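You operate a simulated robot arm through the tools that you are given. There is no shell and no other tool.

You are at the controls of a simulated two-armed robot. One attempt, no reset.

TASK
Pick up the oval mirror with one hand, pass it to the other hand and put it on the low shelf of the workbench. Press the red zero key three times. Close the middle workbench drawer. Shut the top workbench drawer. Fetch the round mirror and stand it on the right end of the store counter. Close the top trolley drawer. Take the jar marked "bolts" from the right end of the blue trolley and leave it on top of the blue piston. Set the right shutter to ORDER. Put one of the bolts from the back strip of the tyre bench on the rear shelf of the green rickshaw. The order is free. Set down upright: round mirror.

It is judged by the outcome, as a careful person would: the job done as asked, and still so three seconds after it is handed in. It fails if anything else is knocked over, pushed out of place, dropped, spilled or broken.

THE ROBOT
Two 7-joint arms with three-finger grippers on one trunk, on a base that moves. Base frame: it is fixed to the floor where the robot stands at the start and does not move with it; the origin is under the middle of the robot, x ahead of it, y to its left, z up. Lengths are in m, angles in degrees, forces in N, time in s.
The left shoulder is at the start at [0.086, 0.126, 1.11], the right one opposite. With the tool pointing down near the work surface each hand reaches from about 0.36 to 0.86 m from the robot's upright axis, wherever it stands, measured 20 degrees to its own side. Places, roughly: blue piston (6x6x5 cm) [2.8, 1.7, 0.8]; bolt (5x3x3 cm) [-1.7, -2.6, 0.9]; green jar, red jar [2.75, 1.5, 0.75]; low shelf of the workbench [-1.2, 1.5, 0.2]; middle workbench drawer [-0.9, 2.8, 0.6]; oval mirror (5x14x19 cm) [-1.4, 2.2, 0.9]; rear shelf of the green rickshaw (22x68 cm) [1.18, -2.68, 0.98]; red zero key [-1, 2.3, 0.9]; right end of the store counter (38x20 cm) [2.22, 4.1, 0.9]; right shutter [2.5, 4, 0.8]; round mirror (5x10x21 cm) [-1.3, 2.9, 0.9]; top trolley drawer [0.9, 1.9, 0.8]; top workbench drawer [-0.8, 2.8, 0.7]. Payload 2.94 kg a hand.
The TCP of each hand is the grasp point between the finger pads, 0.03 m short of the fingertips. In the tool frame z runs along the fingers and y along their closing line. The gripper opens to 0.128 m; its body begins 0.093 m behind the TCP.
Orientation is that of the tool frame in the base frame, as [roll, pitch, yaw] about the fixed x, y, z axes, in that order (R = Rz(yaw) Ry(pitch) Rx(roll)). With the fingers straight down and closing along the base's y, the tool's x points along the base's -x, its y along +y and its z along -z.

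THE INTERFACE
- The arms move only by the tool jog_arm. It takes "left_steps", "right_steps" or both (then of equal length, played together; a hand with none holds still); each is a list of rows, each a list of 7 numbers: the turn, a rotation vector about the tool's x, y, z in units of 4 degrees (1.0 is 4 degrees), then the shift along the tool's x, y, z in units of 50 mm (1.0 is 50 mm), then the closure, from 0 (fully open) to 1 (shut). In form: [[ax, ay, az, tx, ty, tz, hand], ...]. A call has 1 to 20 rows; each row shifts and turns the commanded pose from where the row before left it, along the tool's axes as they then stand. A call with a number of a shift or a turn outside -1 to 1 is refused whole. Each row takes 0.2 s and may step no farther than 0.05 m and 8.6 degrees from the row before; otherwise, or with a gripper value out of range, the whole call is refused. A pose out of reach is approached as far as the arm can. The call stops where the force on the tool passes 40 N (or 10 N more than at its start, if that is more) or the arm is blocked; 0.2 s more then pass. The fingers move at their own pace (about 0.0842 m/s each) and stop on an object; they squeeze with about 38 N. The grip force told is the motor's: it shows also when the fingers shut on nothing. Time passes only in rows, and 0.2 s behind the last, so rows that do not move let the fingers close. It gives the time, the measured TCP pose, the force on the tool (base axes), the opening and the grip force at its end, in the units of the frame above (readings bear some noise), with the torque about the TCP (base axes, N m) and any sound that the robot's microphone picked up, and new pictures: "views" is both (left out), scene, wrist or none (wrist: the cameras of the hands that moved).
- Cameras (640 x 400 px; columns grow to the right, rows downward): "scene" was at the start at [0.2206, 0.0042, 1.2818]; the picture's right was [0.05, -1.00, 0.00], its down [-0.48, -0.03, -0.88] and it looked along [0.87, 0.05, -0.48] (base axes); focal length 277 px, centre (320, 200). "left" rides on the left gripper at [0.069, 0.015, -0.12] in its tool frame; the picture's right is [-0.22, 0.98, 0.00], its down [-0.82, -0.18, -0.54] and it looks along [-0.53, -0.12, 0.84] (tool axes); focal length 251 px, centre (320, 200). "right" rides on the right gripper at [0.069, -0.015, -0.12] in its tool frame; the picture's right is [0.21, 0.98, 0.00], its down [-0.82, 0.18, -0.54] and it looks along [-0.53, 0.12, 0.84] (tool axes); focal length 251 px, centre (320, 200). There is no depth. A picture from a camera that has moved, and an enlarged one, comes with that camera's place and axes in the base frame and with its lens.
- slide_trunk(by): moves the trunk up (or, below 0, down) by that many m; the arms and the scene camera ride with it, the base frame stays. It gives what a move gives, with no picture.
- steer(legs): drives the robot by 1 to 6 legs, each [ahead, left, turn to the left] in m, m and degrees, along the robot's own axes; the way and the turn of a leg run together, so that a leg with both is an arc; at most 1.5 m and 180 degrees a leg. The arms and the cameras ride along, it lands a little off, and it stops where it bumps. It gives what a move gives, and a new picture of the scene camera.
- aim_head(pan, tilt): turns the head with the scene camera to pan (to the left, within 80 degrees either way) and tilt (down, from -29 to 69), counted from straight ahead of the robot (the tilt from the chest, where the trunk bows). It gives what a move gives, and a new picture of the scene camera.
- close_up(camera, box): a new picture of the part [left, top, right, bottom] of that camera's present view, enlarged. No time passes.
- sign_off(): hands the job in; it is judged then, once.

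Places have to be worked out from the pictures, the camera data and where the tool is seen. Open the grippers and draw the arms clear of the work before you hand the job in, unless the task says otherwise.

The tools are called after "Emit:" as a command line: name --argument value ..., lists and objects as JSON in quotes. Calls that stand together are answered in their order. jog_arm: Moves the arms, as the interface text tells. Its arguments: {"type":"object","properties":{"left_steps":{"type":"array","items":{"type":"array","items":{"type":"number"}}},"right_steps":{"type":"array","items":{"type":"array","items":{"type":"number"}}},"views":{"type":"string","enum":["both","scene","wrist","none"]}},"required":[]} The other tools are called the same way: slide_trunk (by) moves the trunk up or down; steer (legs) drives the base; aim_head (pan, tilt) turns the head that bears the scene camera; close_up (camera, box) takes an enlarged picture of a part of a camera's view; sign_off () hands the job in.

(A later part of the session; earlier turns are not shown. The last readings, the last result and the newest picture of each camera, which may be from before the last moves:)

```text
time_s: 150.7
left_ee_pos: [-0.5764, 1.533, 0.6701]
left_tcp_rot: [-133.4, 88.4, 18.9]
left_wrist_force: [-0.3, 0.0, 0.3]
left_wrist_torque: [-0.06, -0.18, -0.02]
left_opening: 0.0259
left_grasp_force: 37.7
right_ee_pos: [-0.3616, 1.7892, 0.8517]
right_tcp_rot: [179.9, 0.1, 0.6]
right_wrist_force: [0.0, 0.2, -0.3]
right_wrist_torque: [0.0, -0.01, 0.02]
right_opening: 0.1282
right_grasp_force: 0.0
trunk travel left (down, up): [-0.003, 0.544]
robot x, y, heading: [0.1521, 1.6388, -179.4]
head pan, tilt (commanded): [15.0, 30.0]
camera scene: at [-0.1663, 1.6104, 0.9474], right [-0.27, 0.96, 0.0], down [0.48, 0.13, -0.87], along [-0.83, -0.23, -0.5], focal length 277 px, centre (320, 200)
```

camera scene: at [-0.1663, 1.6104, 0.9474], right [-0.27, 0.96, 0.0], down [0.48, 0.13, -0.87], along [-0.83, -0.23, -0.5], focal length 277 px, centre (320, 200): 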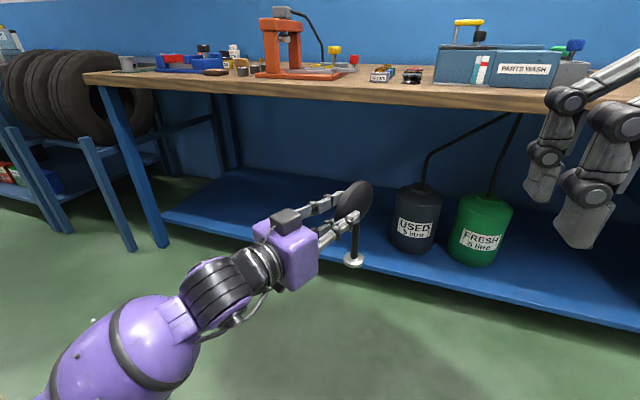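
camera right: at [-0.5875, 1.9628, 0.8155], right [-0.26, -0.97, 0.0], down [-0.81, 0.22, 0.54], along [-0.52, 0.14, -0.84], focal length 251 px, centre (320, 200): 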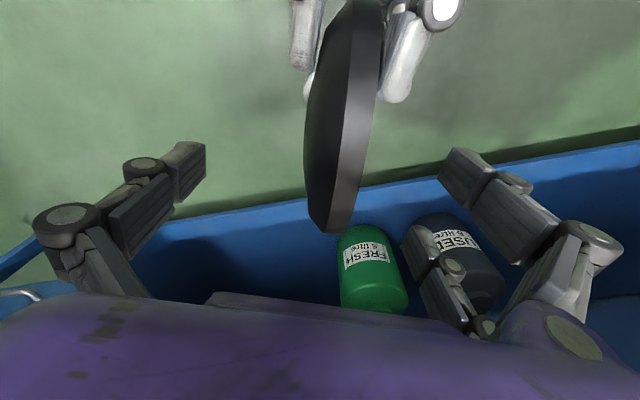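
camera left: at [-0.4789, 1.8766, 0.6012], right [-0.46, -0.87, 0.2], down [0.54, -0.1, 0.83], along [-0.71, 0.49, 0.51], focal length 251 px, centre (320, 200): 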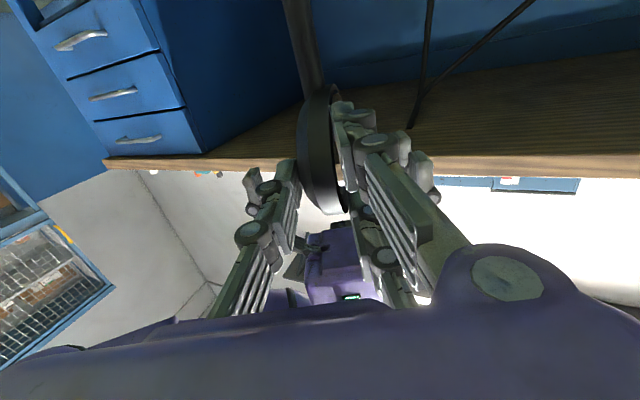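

Let me zoom on the shelf edge and mirror to measure heights.

Emit:
close_up --camera "scene" --box '[160, 160, 480, 360]'

Emit:
aim_head --pan 15 --tilt 45

```text
2.00 times, centred on (320, 260) of scene
camera zoom: at [-0.1663, 1.6104, 0.9474], right [-0.27, 0.96, 0.0], down [0.48, 0.13, -0.87], along [-0.83, -0.23, -0.5], focal length 554 px, centre (320, 80)
```

zoom: 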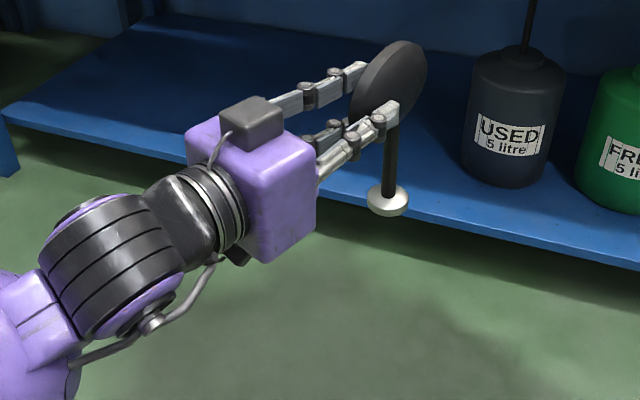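

```text
time_s: 151.4
left_ee_pos: [-0.5768, 1.5327, 0.6701]
left_tcp_rot: [-133.9, 88.4, 18.4]
left_wrist_force: [0.2, 0.0, -0.2]
left_wrist_torque: [-0.06, -0.12, -0.03]
left_opening: 0.0255
left_grasp_force: 38.9
right_ee_pos: [-0.3622, 1.791, 0.8505]
right_tcp_rot: [179.9, 0.2, 0.4]
right_wrist_force: [0.1, 0.0, -0.7]
right_wrist_torque: [-0.03, 0.01, -0.01]
right_opening: 0.128
right_grasp_force: 0.1
trunk travel left (down, up): [-0.003, 0.544]
robot x, y, heading: [0.1523, 1.6384, -179.3]
head pan, tilt (commanded): [15.0, 45.0]
camera scene: at [-0.1576, 1.6129, 0.9248], right [-0.27, 0.96, 0.0], down [0.68, 0.19, -0.71], along [-0.68, -0.19, -0.71], focal length 277 px, centre (320, 200)
```

scene: 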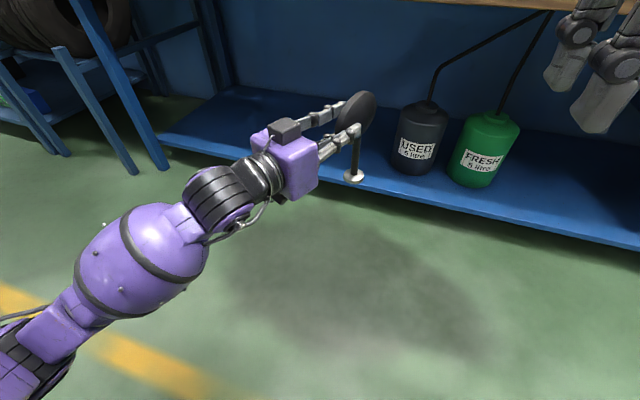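

Mirror base bottom is ≈0.142 m below the left TCP. Shelf top appears to be between 0.13 and 0.2; I'll use contact. Lower the left hand to z≈0.40 and pull the right hand further back.

Emit:
jog_arm --left_steps '[[0, 0, 0, 0.6, 0, 0.1, 1], [0, 0, 0, 0.8, 0, 0.2, 1], [0, 0, 0, 0.8, 0, 0.2, 1], [0, 0, 0, 0.8, 0, 0.2, 1], [0, 0, 0, 0.8, 0, 0.2, 1], [0, 0, 0, 0.8, 0, 0.2, 1], [0, 0, 0, 0.6, 0, 0.1, 1]]' --right_steps '[[0, 0, 0, 0.4, 0, 0, 0], [0, 0, 0, 0.4, 0, 0, 0], [0, 0, 0, 0.4, 0, 0, 0], [0, 0, 0, 0.4, 0, 0, 0], [0, 0, 0, 0.4, 0, 0, 0], [0, 0, 0, 0.3, 0, 0, 0], [0, 0, 0, 0, 0, 0, 0]]' --views "scene"

```text
time_s: 152.7
left_ee_pos: [-0.6145, 1.5556, 0.4717]
left_tcp_rot: [-135.3, 88.5, 17.0]
left_wrist_force: [0.1, -0.5, 0.5]
left_wrist_torque: [-0.06, -0.18, -0.01]
left_opening: 0.0255
left_grasp_force: 38.5
right_ee_pos: [-0.2624, 1.7917, 0.8521]
right_tcp_rot: [-179.8, 0.1, -0.2]
right_wrist_force: [-6.1, -1.9, 0.5]
right_wrist_torque: [0.18, -0.57, -0.16]
right_opening: 0.1279
right_grasp_force: 0.0
trunk travel left (down, up): [-0.003, 0.544]
robot x, y, heading: [0.1509, 1.6401, -179.6]
head pan, tilt (commanded): [15.0, 45.0]
stopped in row 6 (right hand): the force on the tool passed its limit at 64 N (the readings are from after the stop); the commanded pose is now the measured one
camera scene: at [-0.1577, 1.6143, 0.9246], right [-0.25, 0.97, 0.0], down [0.69, 0.18, -0.71], along [-0.68, -0.18, -0.71], focal length 277 px, centre (320, 200)
```

scene: 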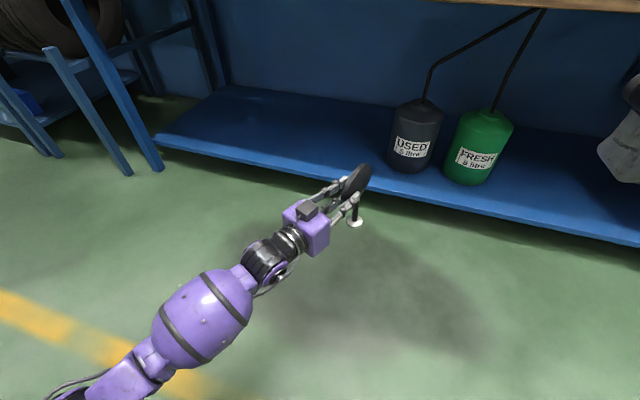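

The right hand brushed my own chest; ease it forward 3 cm, and continue lowering the left to z≈0.40.

Emit:
jog_arm --left_steps '[[0, 0, 0, 0.5, 0, 0, 1], [0, 0, 0, 0.5, 0, 0, 1], [0, 0, 0, 0.4, 0, 0, 1]]' --right_steps '[[0, 0, 0, -0.3, 0, 0, 0], [0, 0, 0, -0.3, 0, 0, 0], [0, 0, 0, 0, 0, 0, 0]]' --views "scene"

```text
time_s: 153.5
left_ee_pos: [-0.6122, 1.5544, 0.401]
left_tcp_rot: [-134.2, 88.5, 18.0]
left_wrist_force: [0.3, -1.1, 0.1]
left_wrist_torque: [-0.06, -0.15, -0.03]
left_opening: 0.0253
left_grasp_force: 37.5
right_ee_pos: [-0.2905, 1.7924, 0.8529]
right_tcp_rot: [-179.8, 0.1, -0.1]
right_wrist_force: [-0.1, 0.7, -1.0]
right_wrist_torque: [0.02, 0.01, -0.01]
right_opening: 0.1281
right_grasp_force: 0.0
trunk travel left (down, up): [-0.003, 0.544]
robot x, y, heading: [0.1482, 1.64, -179.4]
head pan, tilt (commanded): [15.0, 45.0]
camera scene: at [-0.1576, 1.6129, 0.9247], right [-0.27, 0.96, 0.0], down [0.68, 0.19, -0.71], along [-0.68, -0.19, -0.71], focal length 277 px, centre (320, 200)
```

scene: 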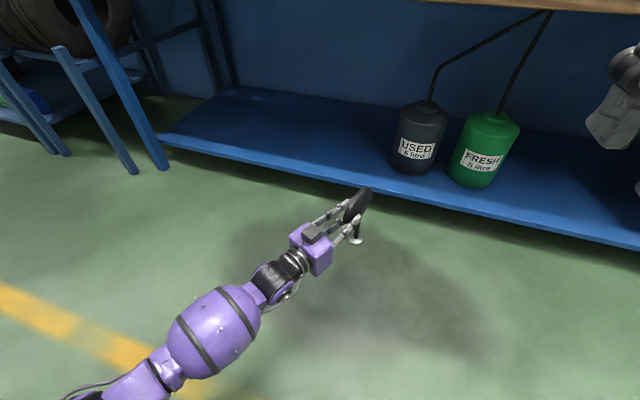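

Now shift left 0.1 m and drive 0.42 m forward so the mirror goes over the shelf (base bottom ≈0.26, above the shelf, below the bench top).

Emit:
steer --legs '[[0, 0.1, 0], [0.42, 0, 0]]'

```text
time_s: 157.2
left_ee_pos: [-1.0223, 1.4554, 0.4001]
left_tcp_rot: [-135.1, 88.4, 16.9]
left_wrist_force: [0.8, 0.6, -1.2]
left_wrist_torque: [-0.09, -0.18, 0.0]
left_opening: 0.0253
left_grasp_force: 38.7
right_ee_pos: [-0.699, 1.6914, 0.8512]
right_tcp_rot: [-179.8, 0.3, -0.5]
right_wrist_force: [0.4, 0.2, -0.1]
right_wrist_torque: [0.0, -0.02, 0.01]
right_opening: 0.128
right_grasp_force: 0.0
trunk travel left (down, up): [-0.003, 0.544]
robot x, y, heading: [-0.2561, 1.535, -179.7]
head pan, tilt (commanded): [15.0, 45.0]
camera scene: at [-0.5664, 1.5101, 0.9247], right [-0.26, 0.96, 0.0], down [0.68, 0.19, -0.71], along [-0.68, -0.19, -0.71], focal length 277 px, centre (320, 200)
```

scene: 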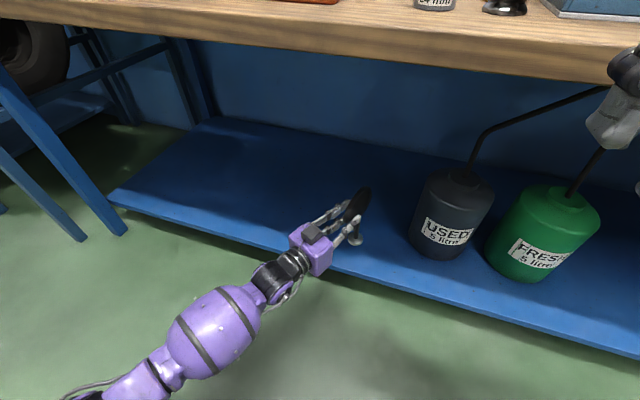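

Move the mirror ~7 cm deeper over the shelf (base −x) and begin lowering carefully.

Emit:
jog_arm --left_steps '[[0, 0, 0, 0, 0.2, 0.4, 1], [0, 0, 0, 0, 0.2, 0.4, 1], [0, 0, 0, 0, 0.2, 0.4, 1], [0, 0, 0, 0.4, 0, 0, 1], [0, 0, 0, 0.3, 0, 0, 1]]' --views "scene"

```text
time_s: 158.4
left_ee_pos: [-1.0867, 1.4567, 0.3637]
left_tcp_rot: [-134.3, 88.4, 17.7]
left_wrist_force: [-0.2, -0.6, -0.5]
left_wrist_torque: [-0.07, -0.18, -0.01]
left_opening: 0.0253
left_grasp_force: 37.5
right_ee_pos: [-0.6993, 1.6911, 0.8516]
right_tcp_rot: [-179.8, 0.1, -0.3]
right_wrist_force: [1.1, -0.6, 0.2]
right_wrist_torque: [-0.01, 0.04, 0.01]
right_opening: 0.1278
right_grasp_force: 0.0
trunk travel left (down, up): [-0.003, 0.544]
robot x, y, heading: [-0.2587, 1.534, -180.0]
head pan, tilt (commanded): [15.0, 45.0]
camera scene: at [-0.5668, 1.5085, 0.9262], right [-0.28, 0.96, 0.0], down [0.67, 0.19, -0.72], along [-0.69, -0.2, -0.69], focal length 277 px, centre (320, 200)
```

scene: 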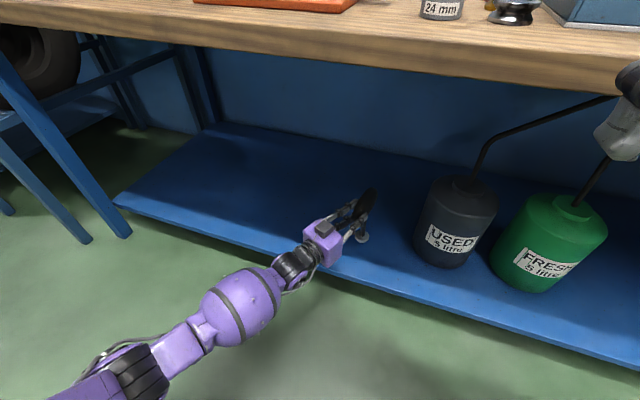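

Emit:
close_up --camera "scene" --box '[290, 170, 450, 290]'

Emit:
jog_arm --left_steps '[[0, 0, 0, 0.15, 0, 0, 1]]' --views "none"

```text
3.33 times, centred on (370, 230) of scene
camera zoom: at [-0.5668, 1.5085, 0.9262], right [-0.28, 0.96, 0.0], down [0.67, 0.19, -0.72], along [-0.69, -0.2, -0.69], focal length 924 px, centre (153, 100)
```

zoom: 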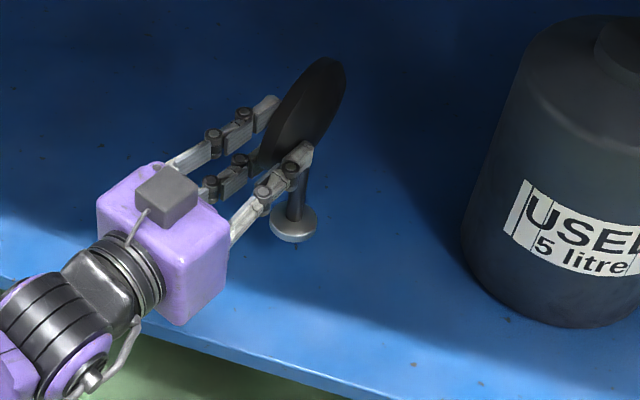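

```text
time_s: 158.8
left_ee_pos: [-1.0867, 1.4573, 0.354]
left_tcp_rot: [-135.0, 88.4, 17.0]
left_wrist_force: [-0.1, 0.5, -0.8]
left_wrist_torque: [-0.07, -0.11, 0.03]
left_opening: 0.0252
left_grasp_force: 38.1
right_ee_pos: [-0.6998, 1.6912, 0.8534]
right_tcp_rot: [-179.8, 0.2, -0.3]
right_wrist_force: [0.0, -0.8, -0.7]
right_wrist_torque: [0.01, -0.03, 0.0]
right_opening: 0.1279
right_grasp_force: 0.0
trunk travel left (down, up): [-0.003, 0.544]
robot x, y, heading: [-0.252, 1.5347, -180.0]
head pan, tilt (commanded): [15.0, 45.0]
```

Base bottom ≈0.212 now. Lower in small increments, watching the wrist force.

Emit:
jog_arm --left_steps '[[0, 0, 0, 0.1, 0, 0, 1], [0, 0, 0, 0.1, 0, 0, 1]]' --views "none"

Emit:
jog_arm --left_steps '[[0, 0, 0, 0.1, 0, 0, 1], [0, 0, 0, 0.1, 0, 0, 1]]' --views "none"

```text
time_s: 159.4
left_ee_pos: [-1.0874, 1.4582, 0.3471]
left_tcp_rot: [-136.0, 88.5, 15.8]
left_wrist_force: [-0.3, 0.2, 0.5]
left_wrist_torque: [-0.06, -0.17, 0.02]
left_opening: 0.0254
left_grasp_force: 38.3
right_ee_pos: [-0.7001, 1.6901, 0.8517]
right_tcp_rot: [-179.8, 0.2, -0.4]
right_wrist_force: [-0.7, 0.5, 0.8]
right_wrist_torque: [-0.02, -0.02, -0.03]
right_opening: 0.1283
right_grasp_force: 0.1
trunk travel left (down, up): [-0.003, 0.544]
robot x, y, heading: [-0.2561, 1.5344, -180.0]
head pan, tilt (commanded): [15.0, 45.0]
```

```text
time_s: 160.0
left_ee_pos: [-1.0874, 1.4575, 0.3377]
left_tcp_rot: [-134.4, 88.4, 17.6]
left_wrist_force: [0.6, -0.4, -0.1]
left_wrist_torque: [-0.09, -0.17, 0.02]
left_opening: 0.0253
left_grasp_force: 38.6
right_ee_pos: [-0.6992, 1.6912, 0.8529]
right_tcp_rot: [-179.7, 0.2, -0.4]
right_wrist_force: [0.5, -0.2, -0.3]
right_wrist_torque: [0.03, 0.01, 0.02]
right_opening: 0.1279
right_grasp_force: 0.0
trunk travel left (down, up): [-0.003, 0.544]
robot x, y, heading: [-0.2562, 1.5334, -180.0]
head pan, tilt (commanded): [15.0, 45.0]
```

Emit:
jog_arm --left_steps '[[0, 0, 0, 0.1, 0, 0, 1], [0, 0, 0, 0.1, 0, 0, 1]]' --views "none"

Emit:
jog_arm --left_steps '[[0, 0, 0, 0.1, 0, 0, 1]]' --views "scene"

Emit:
close_up --camera "scene" --box '[290, 170, 450, 290]'

```text
time_s: 160.6
left_ee_pos: [-1.0858, 1.4581, 0.3266]
left_tcp_rot: [-135.3, 88.4, 16.7]
left_wrist_force: [1.7, -0.5, 0.3]
left_wrist_torque: [-0.06, -0.18, -0.03]
left_opening: 0.0254
left_grasp_force: 38.1
right_ee_pos: [-0.6983, 1.6907, 0.8529]
right_tcp_rot: [-179.9, 0.1, -0.4]
right_wrist_force: [0.3, -0.4, 0.2]
right_wrist_torque: [0.0, 0.01, 0.0]
right_opening: 0.1281
right_grasp_force: 0.0
trunk travel left (down, up): [-0.003, 0.544]
robot x, y, heading: [-0.2568, 1.5358, -179.5]
head pan, tilt (commanded): [15.0, 45.0]
```

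```text
time_s: 161.0
left_ee_pos: [-1.0854, 1.4585, 0.3226]
left_tcp_rot: [-134.4, 88.4, 17.5]
left_wrist_force: [-0.2, 0.9, 0.2]
left_wrist_torque: [-0.08, -0.16, 0.0]
left_opening: 0.0252
left_grasp_force: 37.8
right_ee_pos: [-0.7, 1.6908, 0.8527]
right_tcp_rot: [-179.7, 0.3, -0.4]
right_wrist_force: [-0.7, 0.4, 0.0]
right_wrist_torque: [-0.02, 0.0, -0.01]
right_opening: 0.128
right_grasp_force: 0.2
trunk travel left (down, up): [-0.003, 0.544]
robot x, y, heading: [-0.257, 1.5331, -180.0]
head pan, tilt (commanded): [15.0, 45.0]
camera scene: at [-0.5675, 1.5051, 0.9297], right [-0.31, 0.95, 0.0], down [0.63, 0.21, -0.75], along [-0.71, -0.24, -0.66], focal length 277 px, centre (320, 200)
```

scene: 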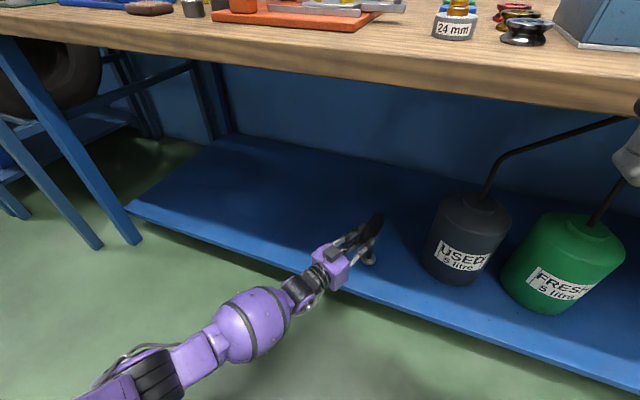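

```text
3.33 times, centred on (370, 230) of scene
camera zoom: at [-0.5675, 1.5051, 0.9297], right [-0.31, 0.95, 0.0], down [0.63, 0.21, -0.75], along [-0.71, -0.24, -0.66], focal length 924 px, centre (153, 100)
```

zoom: 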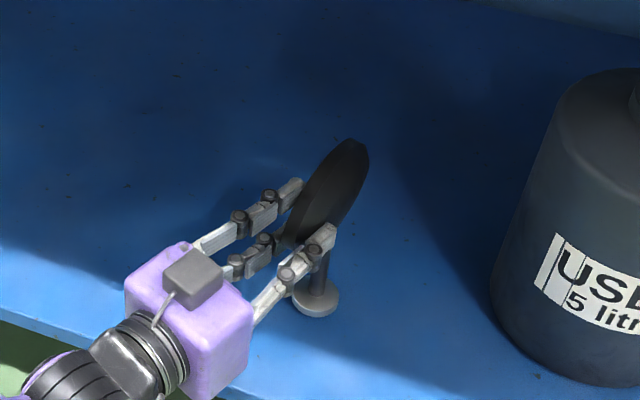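

Still free (base bottom ≈0.18). Continue lowering.

Emit:
jog_arm --left_steps '[[0, 0, 0, 0.1, 0, 0, 1], [0, 0, 0, 0.1, 0, 0, 1]]' --views "none"

Emit:
jog_arm --left_steps '[[0, 0, 0, 0.1, 0, 0, 1], [0, 0, 0, 0, 0, 0, 1]]' --views "none"

```text
time_s: 161.6
left_ee_pos: [-1.0855, 1.4572, 0.3132]
left_tcp_rot: [-130.0, 88.6, 21.9]
left_wrist_force: [2.1, -0.6, 2.7]
left_wrist_torque: [-0.13, -0.08, 0.0]
left_opening: 0.0253
left_grasp_force: 38.1
right_ee_pos: [-0.6989, 1.6912, 0.8526]
right_tcp_rot: [-179.8, 0.1, -0.4]
right_wrist_force: [-0.2, 0.1, -0.7]
right_wrist_torque: [-0.03, -0.02, 0.05]
right_opening: 0.1283
right_grasp_force: 0.1
trunk travel left (down, up): [-0.003, 0.544]
robot x, y, heading: [-0.2535, 1.5307, -179.6]
head pan, tilt (commanded): [15.0, 45.0]
```

```text
time_s: 162.2
left_ee_pos: [-1.0868, 1.4587, 0.3132]
left_tcp_rot: [-114.2, 88.9, 37.8]
left_wrist_force: [4.8, -1.6, 23.7]
left_wrist_torque: [-0.25, 0.73, 0.06]
left_opening: 0.0252
left_grasp_force: 37.8
right_ee_pos: [-0.6962, 1.6912, 0.8537]
right_tcp_rot: [-179.8, 0.4, -0.4]
right_wrist_force: [-0.5, -0.6, -0.2]
right_wrist_torque: [-0.06, -0.01, 0.01]
right_opening: 0.1283
right_grasp_force: 0.0
trunk travel left (down, up): [-0.003, 0.544]
robot x, y, heading: [-0.257, 1.5311, -179.6]
head pan, tilt (commanded): [15.0, 45.0]
```

Contact at TCP z≈0.313 (shelf ≈0.17). Relieve the press by ~4 mm, then check.

Emit:
jog_arm --left_steps '[[0, 0, 0, -0.08, 0, 0, 1], [0, 0, 0, 0, 0, 0, 1]]' --views "both"

Emit:
close_up --camera "scene" --box '[290, 190, 450, 310]'

```text
time_s: 162.8
left_ee_pos: [-1.0844, 1.458, 0.3118]
left_tcp_rot: [-130.7, 88.5, 21.1]
left_wrist_force: [-2.1, 0.9, 14.6]
left_wrist_torque: [0.17, 1.05, -0.02]
left_opening: 0.0249
left_grasp_force: 38.5
right_ee_pos: [-0.6979, 1.6918, 0.8526]
right_tcp_rot: [-179.8, 0.2, -0.4]
right_wrist_force: [-0.1, -0.8, -0.1]
right_wrist_torque: [0.02, -0.02, 0.01]
right_opening: 0.128
right_grasp_force: 0.1
trunk travel left (down, up): [-0.003, 0.544]
robot x, y, heading: [-0.2598, 1.5338, -179.8]
head pan, tilt (commanded): [15.0, 45.0]
camera scene: at [-0.5664, 1.5042, 0.9315], right [-0.33, 0.95, 0.0], down [0.61, 0.21, -0.76], along [-0.72, -0.25, -0.65], focal length 277 px, centre (320, 200)
camera left: at [-0.9837, 1.3888, 0.2439], right [-0.46, -0.86, 0.2], down [0.54, -0.1, 0.83], along [-0.7, 0.49, 0.52], focal length 251 px, centre (320, 200)
```

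scene: 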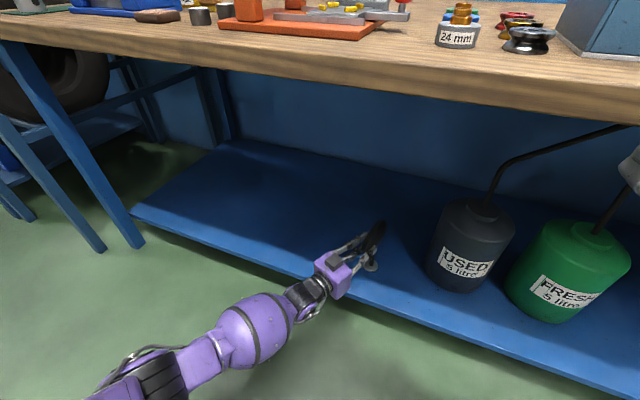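
left: 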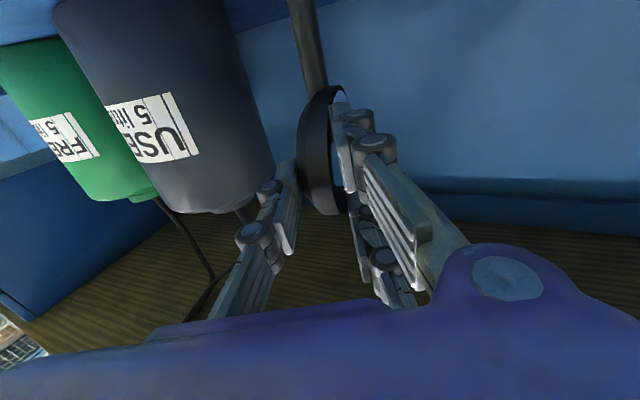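

```text
3.33 times, centred on (370, 250) of scene
camera zoom: at [-0.5664, 1.5042, 0.9315], right [-0.33, 0.95, 0.0], down [0.61, 0.21, -0.76], along [-0.72, -0.25, -0.65], focal length 924 px, centre (153, 33)
```

zoom: 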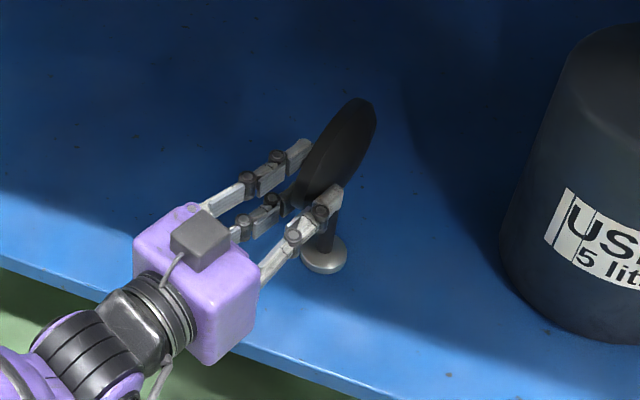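

Still 14.6 N of contact; ease up another 3 mm.

Emit:
jog_arm --left_steps '[[0, 0, 0, -0.06, 0, 0, 1], [0, 0, 0, 0, 0, 0, 1]]' --views "none"

```text
time_s: 163.4
left_ee_pos: [-1.0843, 1.4573, 0.3128]
left_tcp_rot: [-139.1, 88.3, 12.9]
left_wrist_force: [-1.1, 1.1, 4.1]
left_wrist_torque: [0.16, 0.35, -0.05]
left_opening: 0.0247
left_grasp_force: 37.9
right_ee_pos: [-0.6992, 1.6916, 0.853]
right_tcp_rot: [-179.8, 0.3, -0.4]
right_wrist_force: [-0.2, 0.3, 0.4]
right_wrist_torque: [0.0, -0.03, 0.01]
right_opening: 0.1282
right_grasp_force: 0.2
trunk travel left (down, up): [-0.003, 0.544]
robot x, y, heading: [-0.2578, 1.5311, -180.0]
head pan, tilt (commanded): [15.0, 45.0]
```

Light contact (4 N). Open the left hand gradually.

Emit:
jog_arm --left_steps '[[0, 0, 0, 0, 0, 0, 0.79], [0, 0, 0, 0, 0, 0, 0.75], [0, 0, 0, 0, 0, 0, 0.7], [0, 0, 0, 0, 0, 0, 0.6], [0, 0, 0, 0, 0, 0, 0.3], [0, 0, 0, 0, 0, 0, 0], [0, 0, 0, 0, 0, 0, 0]]' --views "both"

Emit:
close_up --camera "scene" --box '[290, 190, 450, 310]'

```text
time_s: 165.0
left_ee_pos: [-1.086, 1.4582, 0.3143]
left_tcp_rot: [-134.9, 88.4, 17.1]
left_wrist_force: [-0.1, 0.0, 0.0]
left_wrist_torque: [0.0, -0.02, 0.02]
left_opening: 0.1281
left_grasp_force: 0.0
right_ee_pos: [-0.6987, 1.691, 0.8528]
right_tcp_rot: [-179.8, 0.1, -0.4]
right_wrist_force: [-0.5, -0.6, -0.1]
right_wrist_torque: [-0.05, -0.01, 0.0]
right_opening: 0.1282
right_grasp_force: 0.2
trunk travel left (down, up): [-0.003, 0.544]
robot x, y, heading: [-0.2536, 1.5333, -179.8]
head pan, tilt (commanded): [15.0, 45.0]
camera scene: at [-0.5676, 1.5048, 0.9308], right [-0.32, 0.95, 0.0], down [0.62, 0.21, -0.76], along [-0.72, -0.24, -0.65], focal length 277 px, centre (320, 200)
camera left: at [-0.9842, 1.3885, 0.2459], right [-0.46, -0.86, 0.2], down [0.54, -0.1, 0.84], along [-0.7, 0.49, 0.51], focal length 251 px, centre (320, 200)
```

scene: 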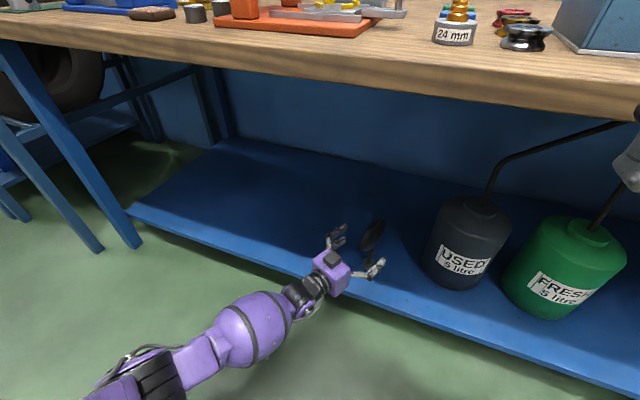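
left: 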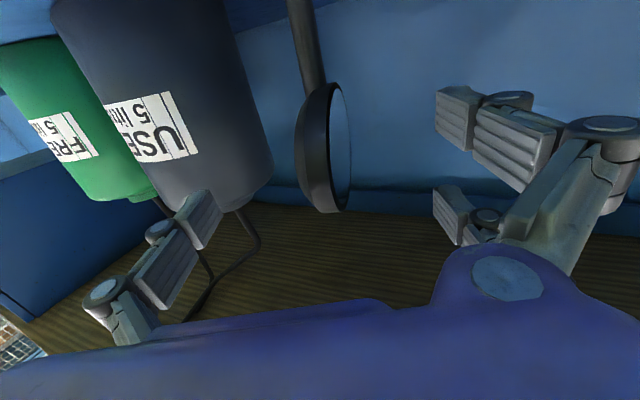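

```text
3.33 times, centred on (370, 250) of scene
camera zoom: at [-0.5676, 1.5048, 0.9308], right [-0.32, 0.95, 0.0], down [0.62, 0.21, -0.76], along [-0.72, -0.24, -0.65], focal length 924 px, centre (153, 33)
```

zoom: 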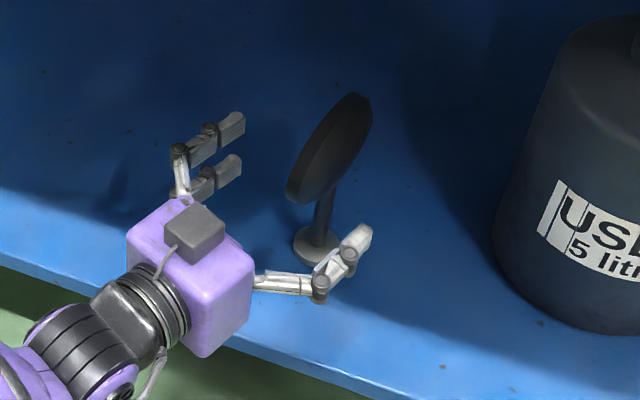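

The mirror stands upright on the shelf. Retract the left hand straight back along its axis.

Emit:
jog_arm --left_steps '[[0, 0, 0, 0, 0, -0.4, 0], [0, 0, 0, 0, 0, -0.6, 0], [0, 0, 0, 0, 0, -0.8, 0], [0, 0, 0, 0, 0, -0.8, 0]]' --views "scene"

```text
time_s: 166.0
left_ee_pos: [-0.9705, 1.3986, 0.3178]
left_tcp_rot: [-133.6, 88.6, 18.4]
left_wrist_force: [0.0, 0.8, -0.1]
left_wrist_torque: [-0.01, 0.02, 0.02]
left_opening: 0.1276
left_grasp_force: 0.1
right_ee_pos: [-0.6992, 1.6911, 0.8536]
right_tcp_rot: [-179.8, 0.2, -0.5]
right_wrist_force: [-1.3, 0.7, 0.4]
right_wrist_torque: [-0.01, -0.01, -0.02]
right_opening: 0.1281
right_grasp_force: 0.1
trunk travel left (down, up): [-0.003, 0.544]
robot x, y, heading: [-0.2556, 1.5312, -179.9]
head pan, tilt (commanded): [15.0, 45.0]
camera scene: at [-0.5659, 1.5101, 0.9249], right [-0.26, 0.96, 0.0], down [0.68, 0.19, -0.71], along [-0.68, -0.19, -0.71], focal length 277 px, centre (320, 200)
```

scene: 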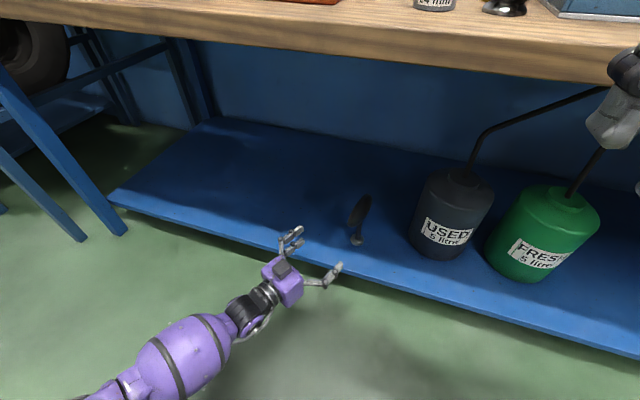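

Oval mirror is placed and standing. Drive back 0.4 m, clear of the shelf.

Emit:
steer --legs '[[-0.4, 0, 0]]'

Emit:
close_up --camera "scene" --box '[200, 60, 520, 260]'

```text
time_s: 168.5
left_ee_pos: [-0.5713, 1.3982, 0.3171]
left_tcp_rot: [-134.5, 88.5, 17.7]
left_wrist_force: [0.0, -0.5, 0.8]
left_wrist_torque: [0.0, 0.0, 0.01]
left_opening: 0.1278
left_grasp_force: 0.1
right_ee_pos: [-0.3, 1.6917, 0.8532]
right_tcp_rot: [-179.8, 0.2, -0.1]
right_wrist_force: [0.0, 0.0, -0.3]
right_wrist_torque: [0.02, 0.0, 0.02]
right_opening: 0.1281
right_grasp_force: 0.1
trunk travel left (down, up): [-0.003, 0.544]
robot x, y, heading: [0.1389, 1.5355, -179.4]
head pan, tilt (commanded): [15.0, 45.0]
camera scene: at [-0.1668, 1.5113, 0.9249], right [-0.27, 0.96, 0.0], down [0.68, 0.19, -0.71], along [-0.68, -0.19, -0.71], focal length 277 px, centre (320, 200)
```

scene: 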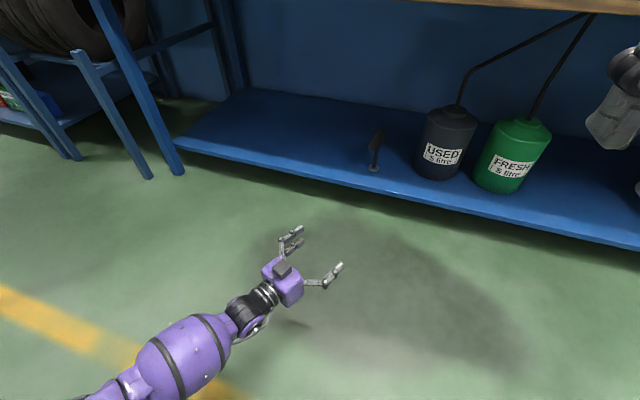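

```text
2.00 times, centred on (360, 160) of scene
camera zoom: at [-0.1668, 1.5113, 0.9249], right [-0.27, 0.96, 0.0], down [0.68, 0.19, -0.71], along [-0.68, -0.19, -0.71], focal length 554 px, centre (240, 280)
```

zoom: 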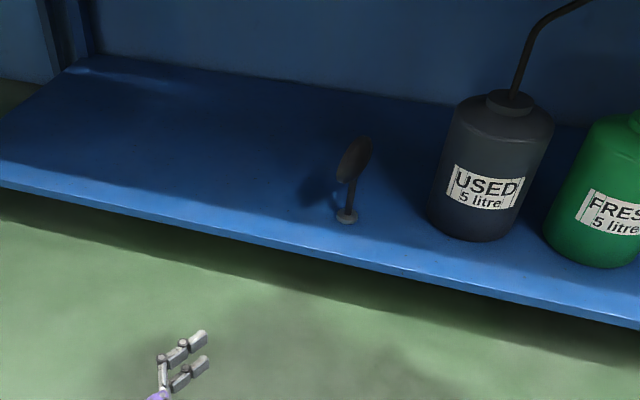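

Confirmed standing. Raise the trunk back to neutral and restore the left hand to tool-down.

Emit:
slide_trunk --by 0.33

Emit:
jog_arm --left_steps '[[0, 1, 0, -0.2, 0, 0, 0], [0, 1, 0, -0.2, 0, 0, 0], [0, 1, 0, -0.2, 0, 0, 0], [0, 1, 0, -0.2, 0, 0, 0], [0, 1, 0, -0.2, 0, 0, 0], [0, 1, 0, -0.2, 0, 0, 0], [0, 1, 0, -0.2, 0, 0, 0], [0, 1, 0, -0.2, 0, 0, 0], [0, 1, 0, -0.2, 0, 0, 0], [0, 1, 0, -0.2, 0, 0, 0], [0, 1, 0, 0, 0, -0.2, 0], [0, 1, 0, 0, 0, -0.2, 0], [0, 1, 0, 0, 0, -0.2, 0], [0, 1, 0, 0, 0, -0.2, 0], [0, 1, 0, 0, 0, -0.2, 0], [0, 1, 0, 0, 0, -0.2, 0], [0, 1, 0, 0, 0, -0.2, 0], [0, 1, 0, 0, 0, -0.2, 0], [0, 1, 0, 0, 0, -0.2, 0], [0, 1, 0, 0, 0, -0.2, 0]]' --views "none"

```text
time_s: 171.8
left_ee_pos: [-0.5709, 1.3981, 0.645]
left_tcp_rot: [-134.5, 88.3, 17.6]
left_wrist_force: [0.3, -0.4, -0.6]
left_wrist_torque: [-0.03, 0.04, 0.03]
left_opening: 0.1279
left_grasp_force: 0.1
right_ee_pos: [-0.3007, 1.6908, 1.1824]
right_tcp_rot: [-179.9, 0.2, -0.2]
right_wrist_force: [-0.2, -0.6, 0.0]
right_wrist_torque: [0.0, -0.04, -0.02]
right_opening: 0.128
right_grasp_force: 0.1
trunk travel left (down, up): [-0.333, 0.214]
robot x, y, heading: [0.14, 1.5359, -179.2]
head pan, tilt (commanded): [15.0, 45.0]
```

```text
time_s: 176.0
left_ee_pos: [-0.5574, 1.3874, 0.8234]
left_tcp_rot: [-178.9, 8.9, -27.7]
left_wrist_force: [0.4, -0.2, -0.7]
left_wrist_torque: [-0.01, -0.01, 0.0]
left_opening: 0.1278
left_grasp_force: 0.0
right_ee_pos: [-0.3005, 1.6917, 1.1825]
right_tcp_rot: [-179.8, 0.2, -0.2]
right_wrist_force: [-0.2, -0.2, 0.4]
right_wrist_torque: [0.04, 0.0, 0.0]
right_opening: 0.1278
right_grasp_force: 0.0
trunk travel left (down, up): [-0.333, 0.214]
robot x, y, heading: [0.1419, 1.5367, -179.6]
head pan, tilt (commanded): [15.0, 45.0]
```

Emit:
jog_arm --left_steps '[[0.1, 1, 0, 0, 0, -0.5, 0], [0.1, 1, 0, 0, 0, -0.6, 0], [0.1, 0.2, -1, 0, 0, -0.8, 0], [0, 0, -1, 0, 0, -0.8, 0], [0, 0, -1, 0, 0, -0.8, 0], [0, 0, -1, 0, 0, -0.8, 0], [0, 0, -1, 0, 0, -0.8, 0], [0, 0, -1, 0, 0, -0.8, 0], [0, 0, -1, 0, 0, -0.3, 0]]' --views "scene"

```text
time_s: 178.0
left_ee_pos: [-0.5537, 1.3723, 1.1344]
left_tcp_rot: [-177.8, -1.0, 0.2]
left_wrist_force: [0.4, -0.3, 0.2]
left_wrist_torque: [0.0, -0.01, -0.04]
left_opening: 0.128
left_grasp_force: 0.1
right_ee_pos: [-0.3015, 1.6913, 1.1829]
right_tcp_rot: [-179.8, 0.1, -0.2]
right_wrist_force: [-0.2, 0.0, 0.3]
right_wrist_torque: [-0.02, 0.01, 0.0]
right_opening: 0.1281
right_grasp_force: 0.0
trunk travel left (down, up): [-0.333, 0.214]
robot x, y, heading: [0.1442, 1.535, -179.6]
head pan, tilt (commanded): [15.0, 45.0]
camera scene: at [-0.0635, 1.5122, 1.2652], right [-0.27, 0.96, 0.0], down [0.68, 0.19, -0.71], along [-0.68, -0.19, -0.71], focal length 277 px, centre (320, 200)
```

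scene: 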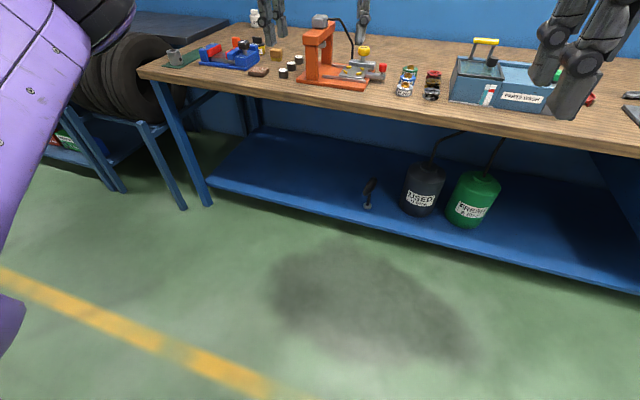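

Next: the red zero key at ≈(-1.0, 2.318). Drive so the right hand is in front of/over the gauge.

Emit:
steer --legs '[[0, -0.62, -0.4], [0.56, 0, 0]]'

Emit:
aim_head --pan -15 --tilt 45

```text
time_s: 186.7
left_ee_pos: [-1.1178, 1.9783, 1.1331]
left_tcp_rot: [-177.8, -1.1, 0.7]
left_wrist_force: [-0.1, 0.4, -0.6]
left_wrist_torque: [-0.01, -0.01, 0.01]
left_opening: 0.128
left_grasp_force: 0.0
right_ee_pos: [-0.8688, 2.3008, 1.1823]
right_tcp_rot: [-179.7, 0.3, 0.4]
right_wrist_force: [-0.2, -0.2, 0.7]
right_wrist_torque: [-0.01, -0.01, 0.01]
right_opening: 0.128
right_grasp_force: 0.0
trunk travel left (down, up): [-0.333, 0.214]
robot x, y, heading: [-0.425, 2.1494, -178.8]
head pan, tilt (commanded): [15.0, 45.0]
camera scene: at [-0.6292, 2.1241, 1.2652], right [-0.28, 0.96, 0.0], down [0.68, 0.2, -0.71], along [-0.68, -0.2, -0.71], focal length 277 px, centre (320, 200)
```

scene: 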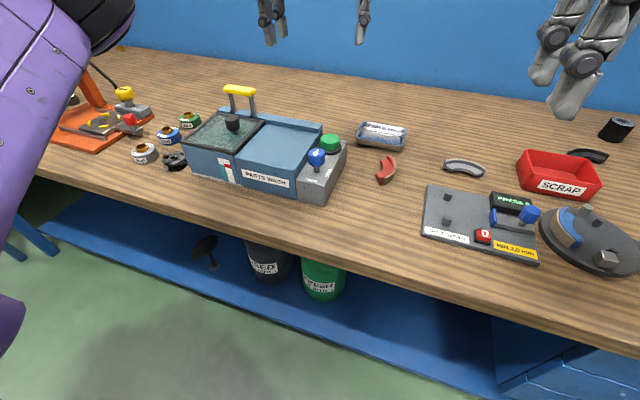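

```text
time_s: 187.7
left_ee_pos: [-1.1153, 1.9794, 1.133]
left_tcp_rot: [-177.9, -0.9, 0.7]
left_wrist_force: [-0.1, 0.2, 0.2]
left_wrist_torque: [-0.01, 0.0, -0.04]
left_opening: 0.1279
left_grasp_force: 0.1
right_ee_pos: [-0.867, 2.3024, 1.1835]
right_tcp_rot: [-179.8, 0.1, 0.5]
right_wrist_force: [0.0, -0.3, 0.3]
right_wrist_torque: [0.0, 0.0, -0.02]
right_opening: 0.1279
right_grasp_force: 0.1
trunk travel left (down, up): [-0.333, 0.214]
robot x, y, heading: [-0.4243, 2.1466, -178.9]
head pan, tilt (commanded): [-15.0, 45.0]
camera scene: at [-0.6299, 2.1661, 1.2652], right [0.24, 0.97, 0.0], down [0.69, -0.17, -0.71], along [-0.69, 0.17, -0.71], focal length 277 px, centre (320, 200)
```

scene: 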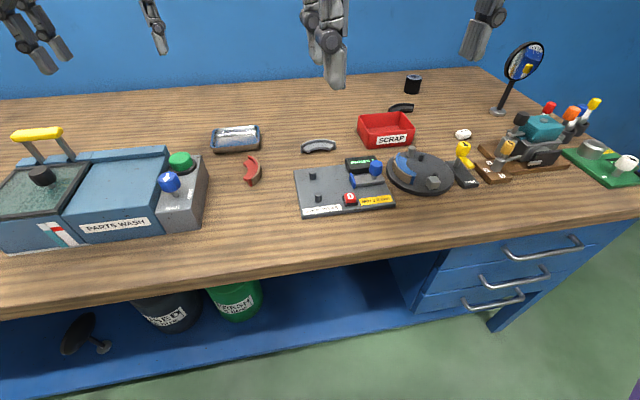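

Two views agree: key at (-0.996, 2.318). Close the right fingers, move above it and lower to z≈1.0.

Emit:
jog_arm --right_steps '[[0, 0, 0, -0.645, -0.075, 0, 1], [0, 0, 0, -0.645, -0.075, 0, 1], [0, 0, 0, -0.645, -0.075, 0, 1], [0, 0, 0, -0.645, -0.075, 0, 1], [0, 0, 0, 0, 0, 0.9, 1], [0, 0, 0, 0, 0, 0.9, 1], [0, 0, 0, 0, 0, 0.9, 1], [0, 0, 0, 0, 0, 0.9, 1]]' --views "both"

Emit:
close_up --camera "scene" --box '[260, 80, 460, 240]'

```text
time_s: 189.5
left_ee_pos: [-1.1177, 1.9791, 1.1319]
left_tcp_rot: [-177.8, -1.0, 0.7]
left_wrist_force: [-0.1, 0.2, -0.1]
left_wrist_torque: [-0.04, -0.02, 0.02]
left_opening: 0.1284
left_grasp_force: 0.2
right_ee_pos: [-0.9997, 2.3152, 1.0023]
right_tcp_rot: [-180.0, 0.2, 0.3]
right_wrist_force: [-0.2, -0.2, -0.8]
right_wrist_torque: [-0.02, 0.01, 0.03]
right_opening: 0.0
right_grasp_force: 3.0
trunk travel left (down, up): [-0.333, 0.214]
robot x, y, heading: [-0.4226, 2.1516, -178.9]
head pan, tilt (commanded): [-15.0, 45.0]
camera scene: at [-0.6306, 2.1666, 1.2651], right [0.24, 0.97, 0.0], down [0.69, -0.17, -0.71], along [-0.69, 0.17, -0.71], focal length 277 px, centre (320, 200)
camera right: at [-0.9299, 2.3303, 1.1229], right [0.22, -0.98, 0.0], down [-0.82, -0.19, 0.54], along [-0.53, -0.12, -0.84], focal length 251 px, centre (320, 200)
```

scene: 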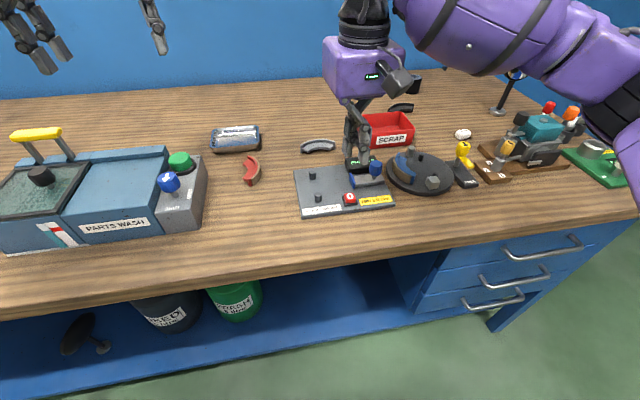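
right: 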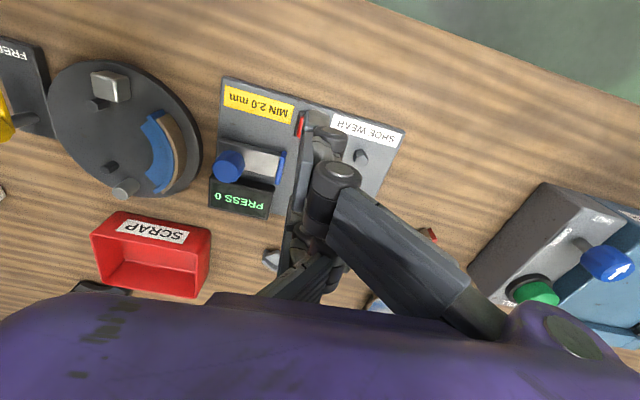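

```text
2.50 times, centred on (360, 160) of scene
camera zoom: at [-0.6306, 2.1666, 1.2651], right [0.24, 0.97, 0.0], down [0.69, -0.17, -0.71], along [-0.69, 0.17, -0.71], focal length 693 px, centre (220, 300)
```

zoom: 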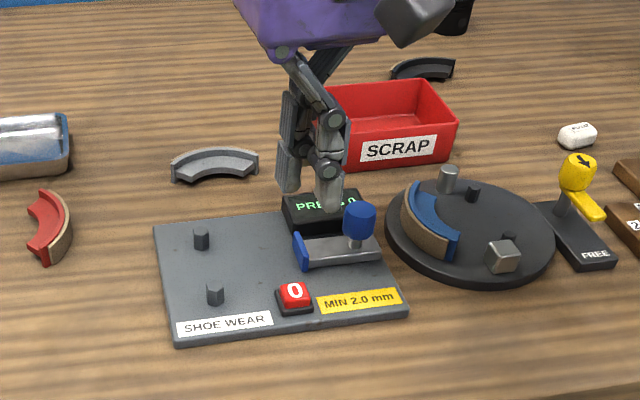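

The centre fingertip is over the key (only the key's edge peeks out). Shift 7 mm left and lower to ~2 cm above the key.

Emit:
jog_arm --right_steps '[[0, 0, 0, 0.04, 0.14, 0.4, 1], [0, 0, 0, 0, 0, 0.5, 1], [0, 0, 0, 0, 0, 0.4, 1]]' --views "both"

Emit:
close_up --camera "scene" --box '[280, 130, 440, 230]'

```text
time_s: 190.3
left_ee_pos: [-1.1183, 1.979, 1.1328]
left_tcp_rot: [-177.9, -1.0, 0.7]
left_wrist_force: [-0.3, -0.6, 0.0]
left_wrist_torque: [-0.01, -0.02, 0.07]
left_opening: 0.1283
left_grasp_force: 0.1
right_ee_pos: [-0.9959, 2.3093, 0.9371]
right_tcp_rot: [-179.8, 0.2, 0.4]
right_wrist_force: [1.0, -0.1, 0.7]
right_wrist_torque: [0.0, 0.01, -0.04]
right_opening: 0.0
right_grasp_force: 3.0
trunk travel left (down, up): [-0.333, 0.214]
robot x, y, heading: [-0.4211, 2.1484, -178.9]
head pan, tilt (commanded): [-15.0, 45.0]
camera scene: at [-0.63, 2.1663, 1.2652], right [0.24, 0.97, 0.0], down [0.69, -0.17, -0.71], along [-0.69, 0.17, -0.71], focal length 277 px, centre (320, 200)
camera right: at [-0.9271, 2.3238, 1.0594], right [0.22, -0.98, 0.0], down [-0.82, -0.19, 0.54], along [-0.53, -0.12, -0.84], focal length 251 px, centre (320, 200)
```

scene: 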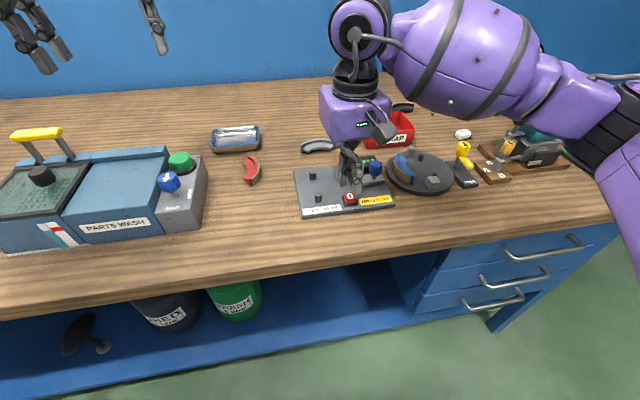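
right: 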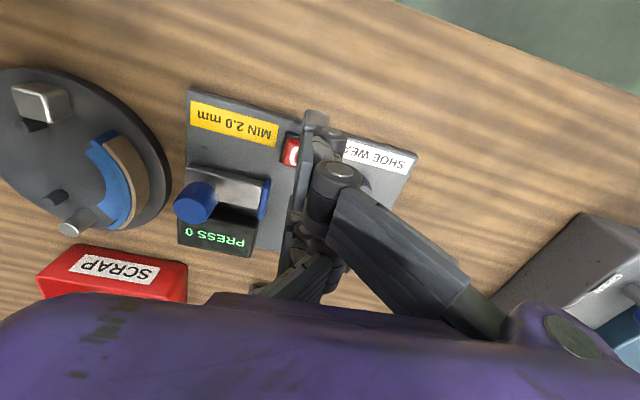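

```text
4.00 times, centred on (360, 180) of scene
camera zoom: at [-0.63, 2.1663, 1.2652], right [0.24, 0.97, 0.0], down [0.69, -0.17, -0.71], along [-0.69, 0.17, -0.71], focal length 1108 px, centre (160, 280)
```

zoom: 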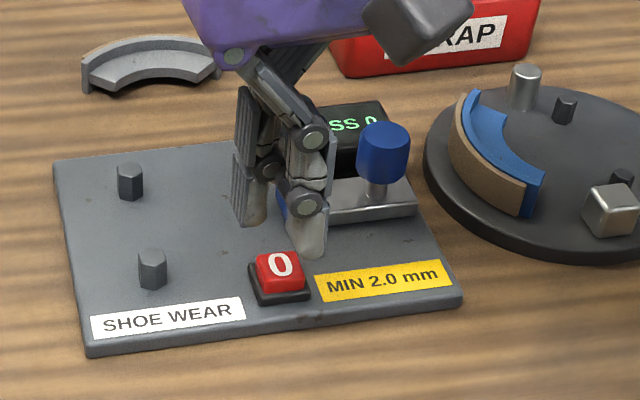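

Tip centre is about 2 cm above the key and aligned. Press down in 5 mm steps.

Emit:
jog_arm --right_steps '[[0, 0, 0, 0, -0.06, 0.1, 1], [0, 0, 0, 0, 0, 0.1, 1], [0, 0, 0, 0, 0, 0.1, 1]]' --views "wrist"

Emit:
close_up --camera "scene" --box '[280, 130, 440, 230]'

```text
time_s: 191.1
left_ee_pos: [-1.1166, 1.9787, 1.1337]
left_tcp_rot: [-177.9, -1.1, 0.6]
left_wrist_force: [0.5, -0.6, -1.3]
left_wrist_torque: [0.02, 0.01, 0.01]
left_opening: 0.1281
left_grasp_force: 0.1
right_ee_pos: [-0.9952, 2.3115, 0.9228]
right_tcp_rot: [-179.8, 0.2, 0.4]
right_wrist_force: [-0.7, 0.2, -0.3]
right_wrist_torque: [0.02, -0.01, -0.05]
right_opening: 0.0002
right_grasp_force: 3.1
trunk travel left (down, up): [-0.333, 0.214]
robot x, y, heading: [-0.4211, 2.1518, -178.9]
head pan, tilt (commanded): [-15.0, 45.0]
camera right: at [-0.9264, 2.3265, 1.0442], right [0.22, -0.98, 0.0], down [-0.82, -0.19, 0.54], along [-0.53, -0.12, -0.84], focal length 251 px, centre (320, 200)
```

right: 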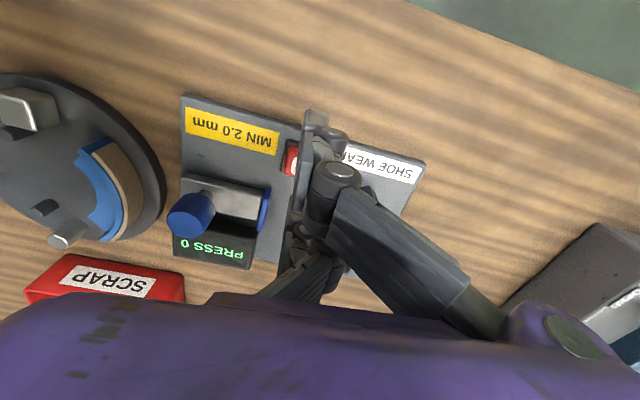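

```text
4.00 times, centred on (360, 180) of scene
camera zoom: at [-0.63, 2.1663, 1.2652], right [0.24, 0.97, 0.0], down [0.69, -0.17, -0.71], along [-0.69, 0.17, -0.71], focal length 1108 px, centre (160, 280)
```

zoom: 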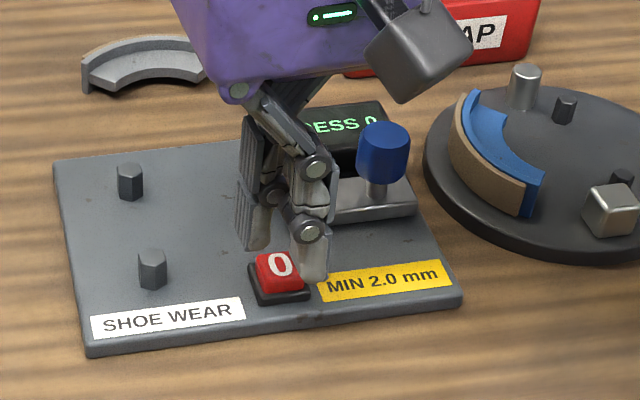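

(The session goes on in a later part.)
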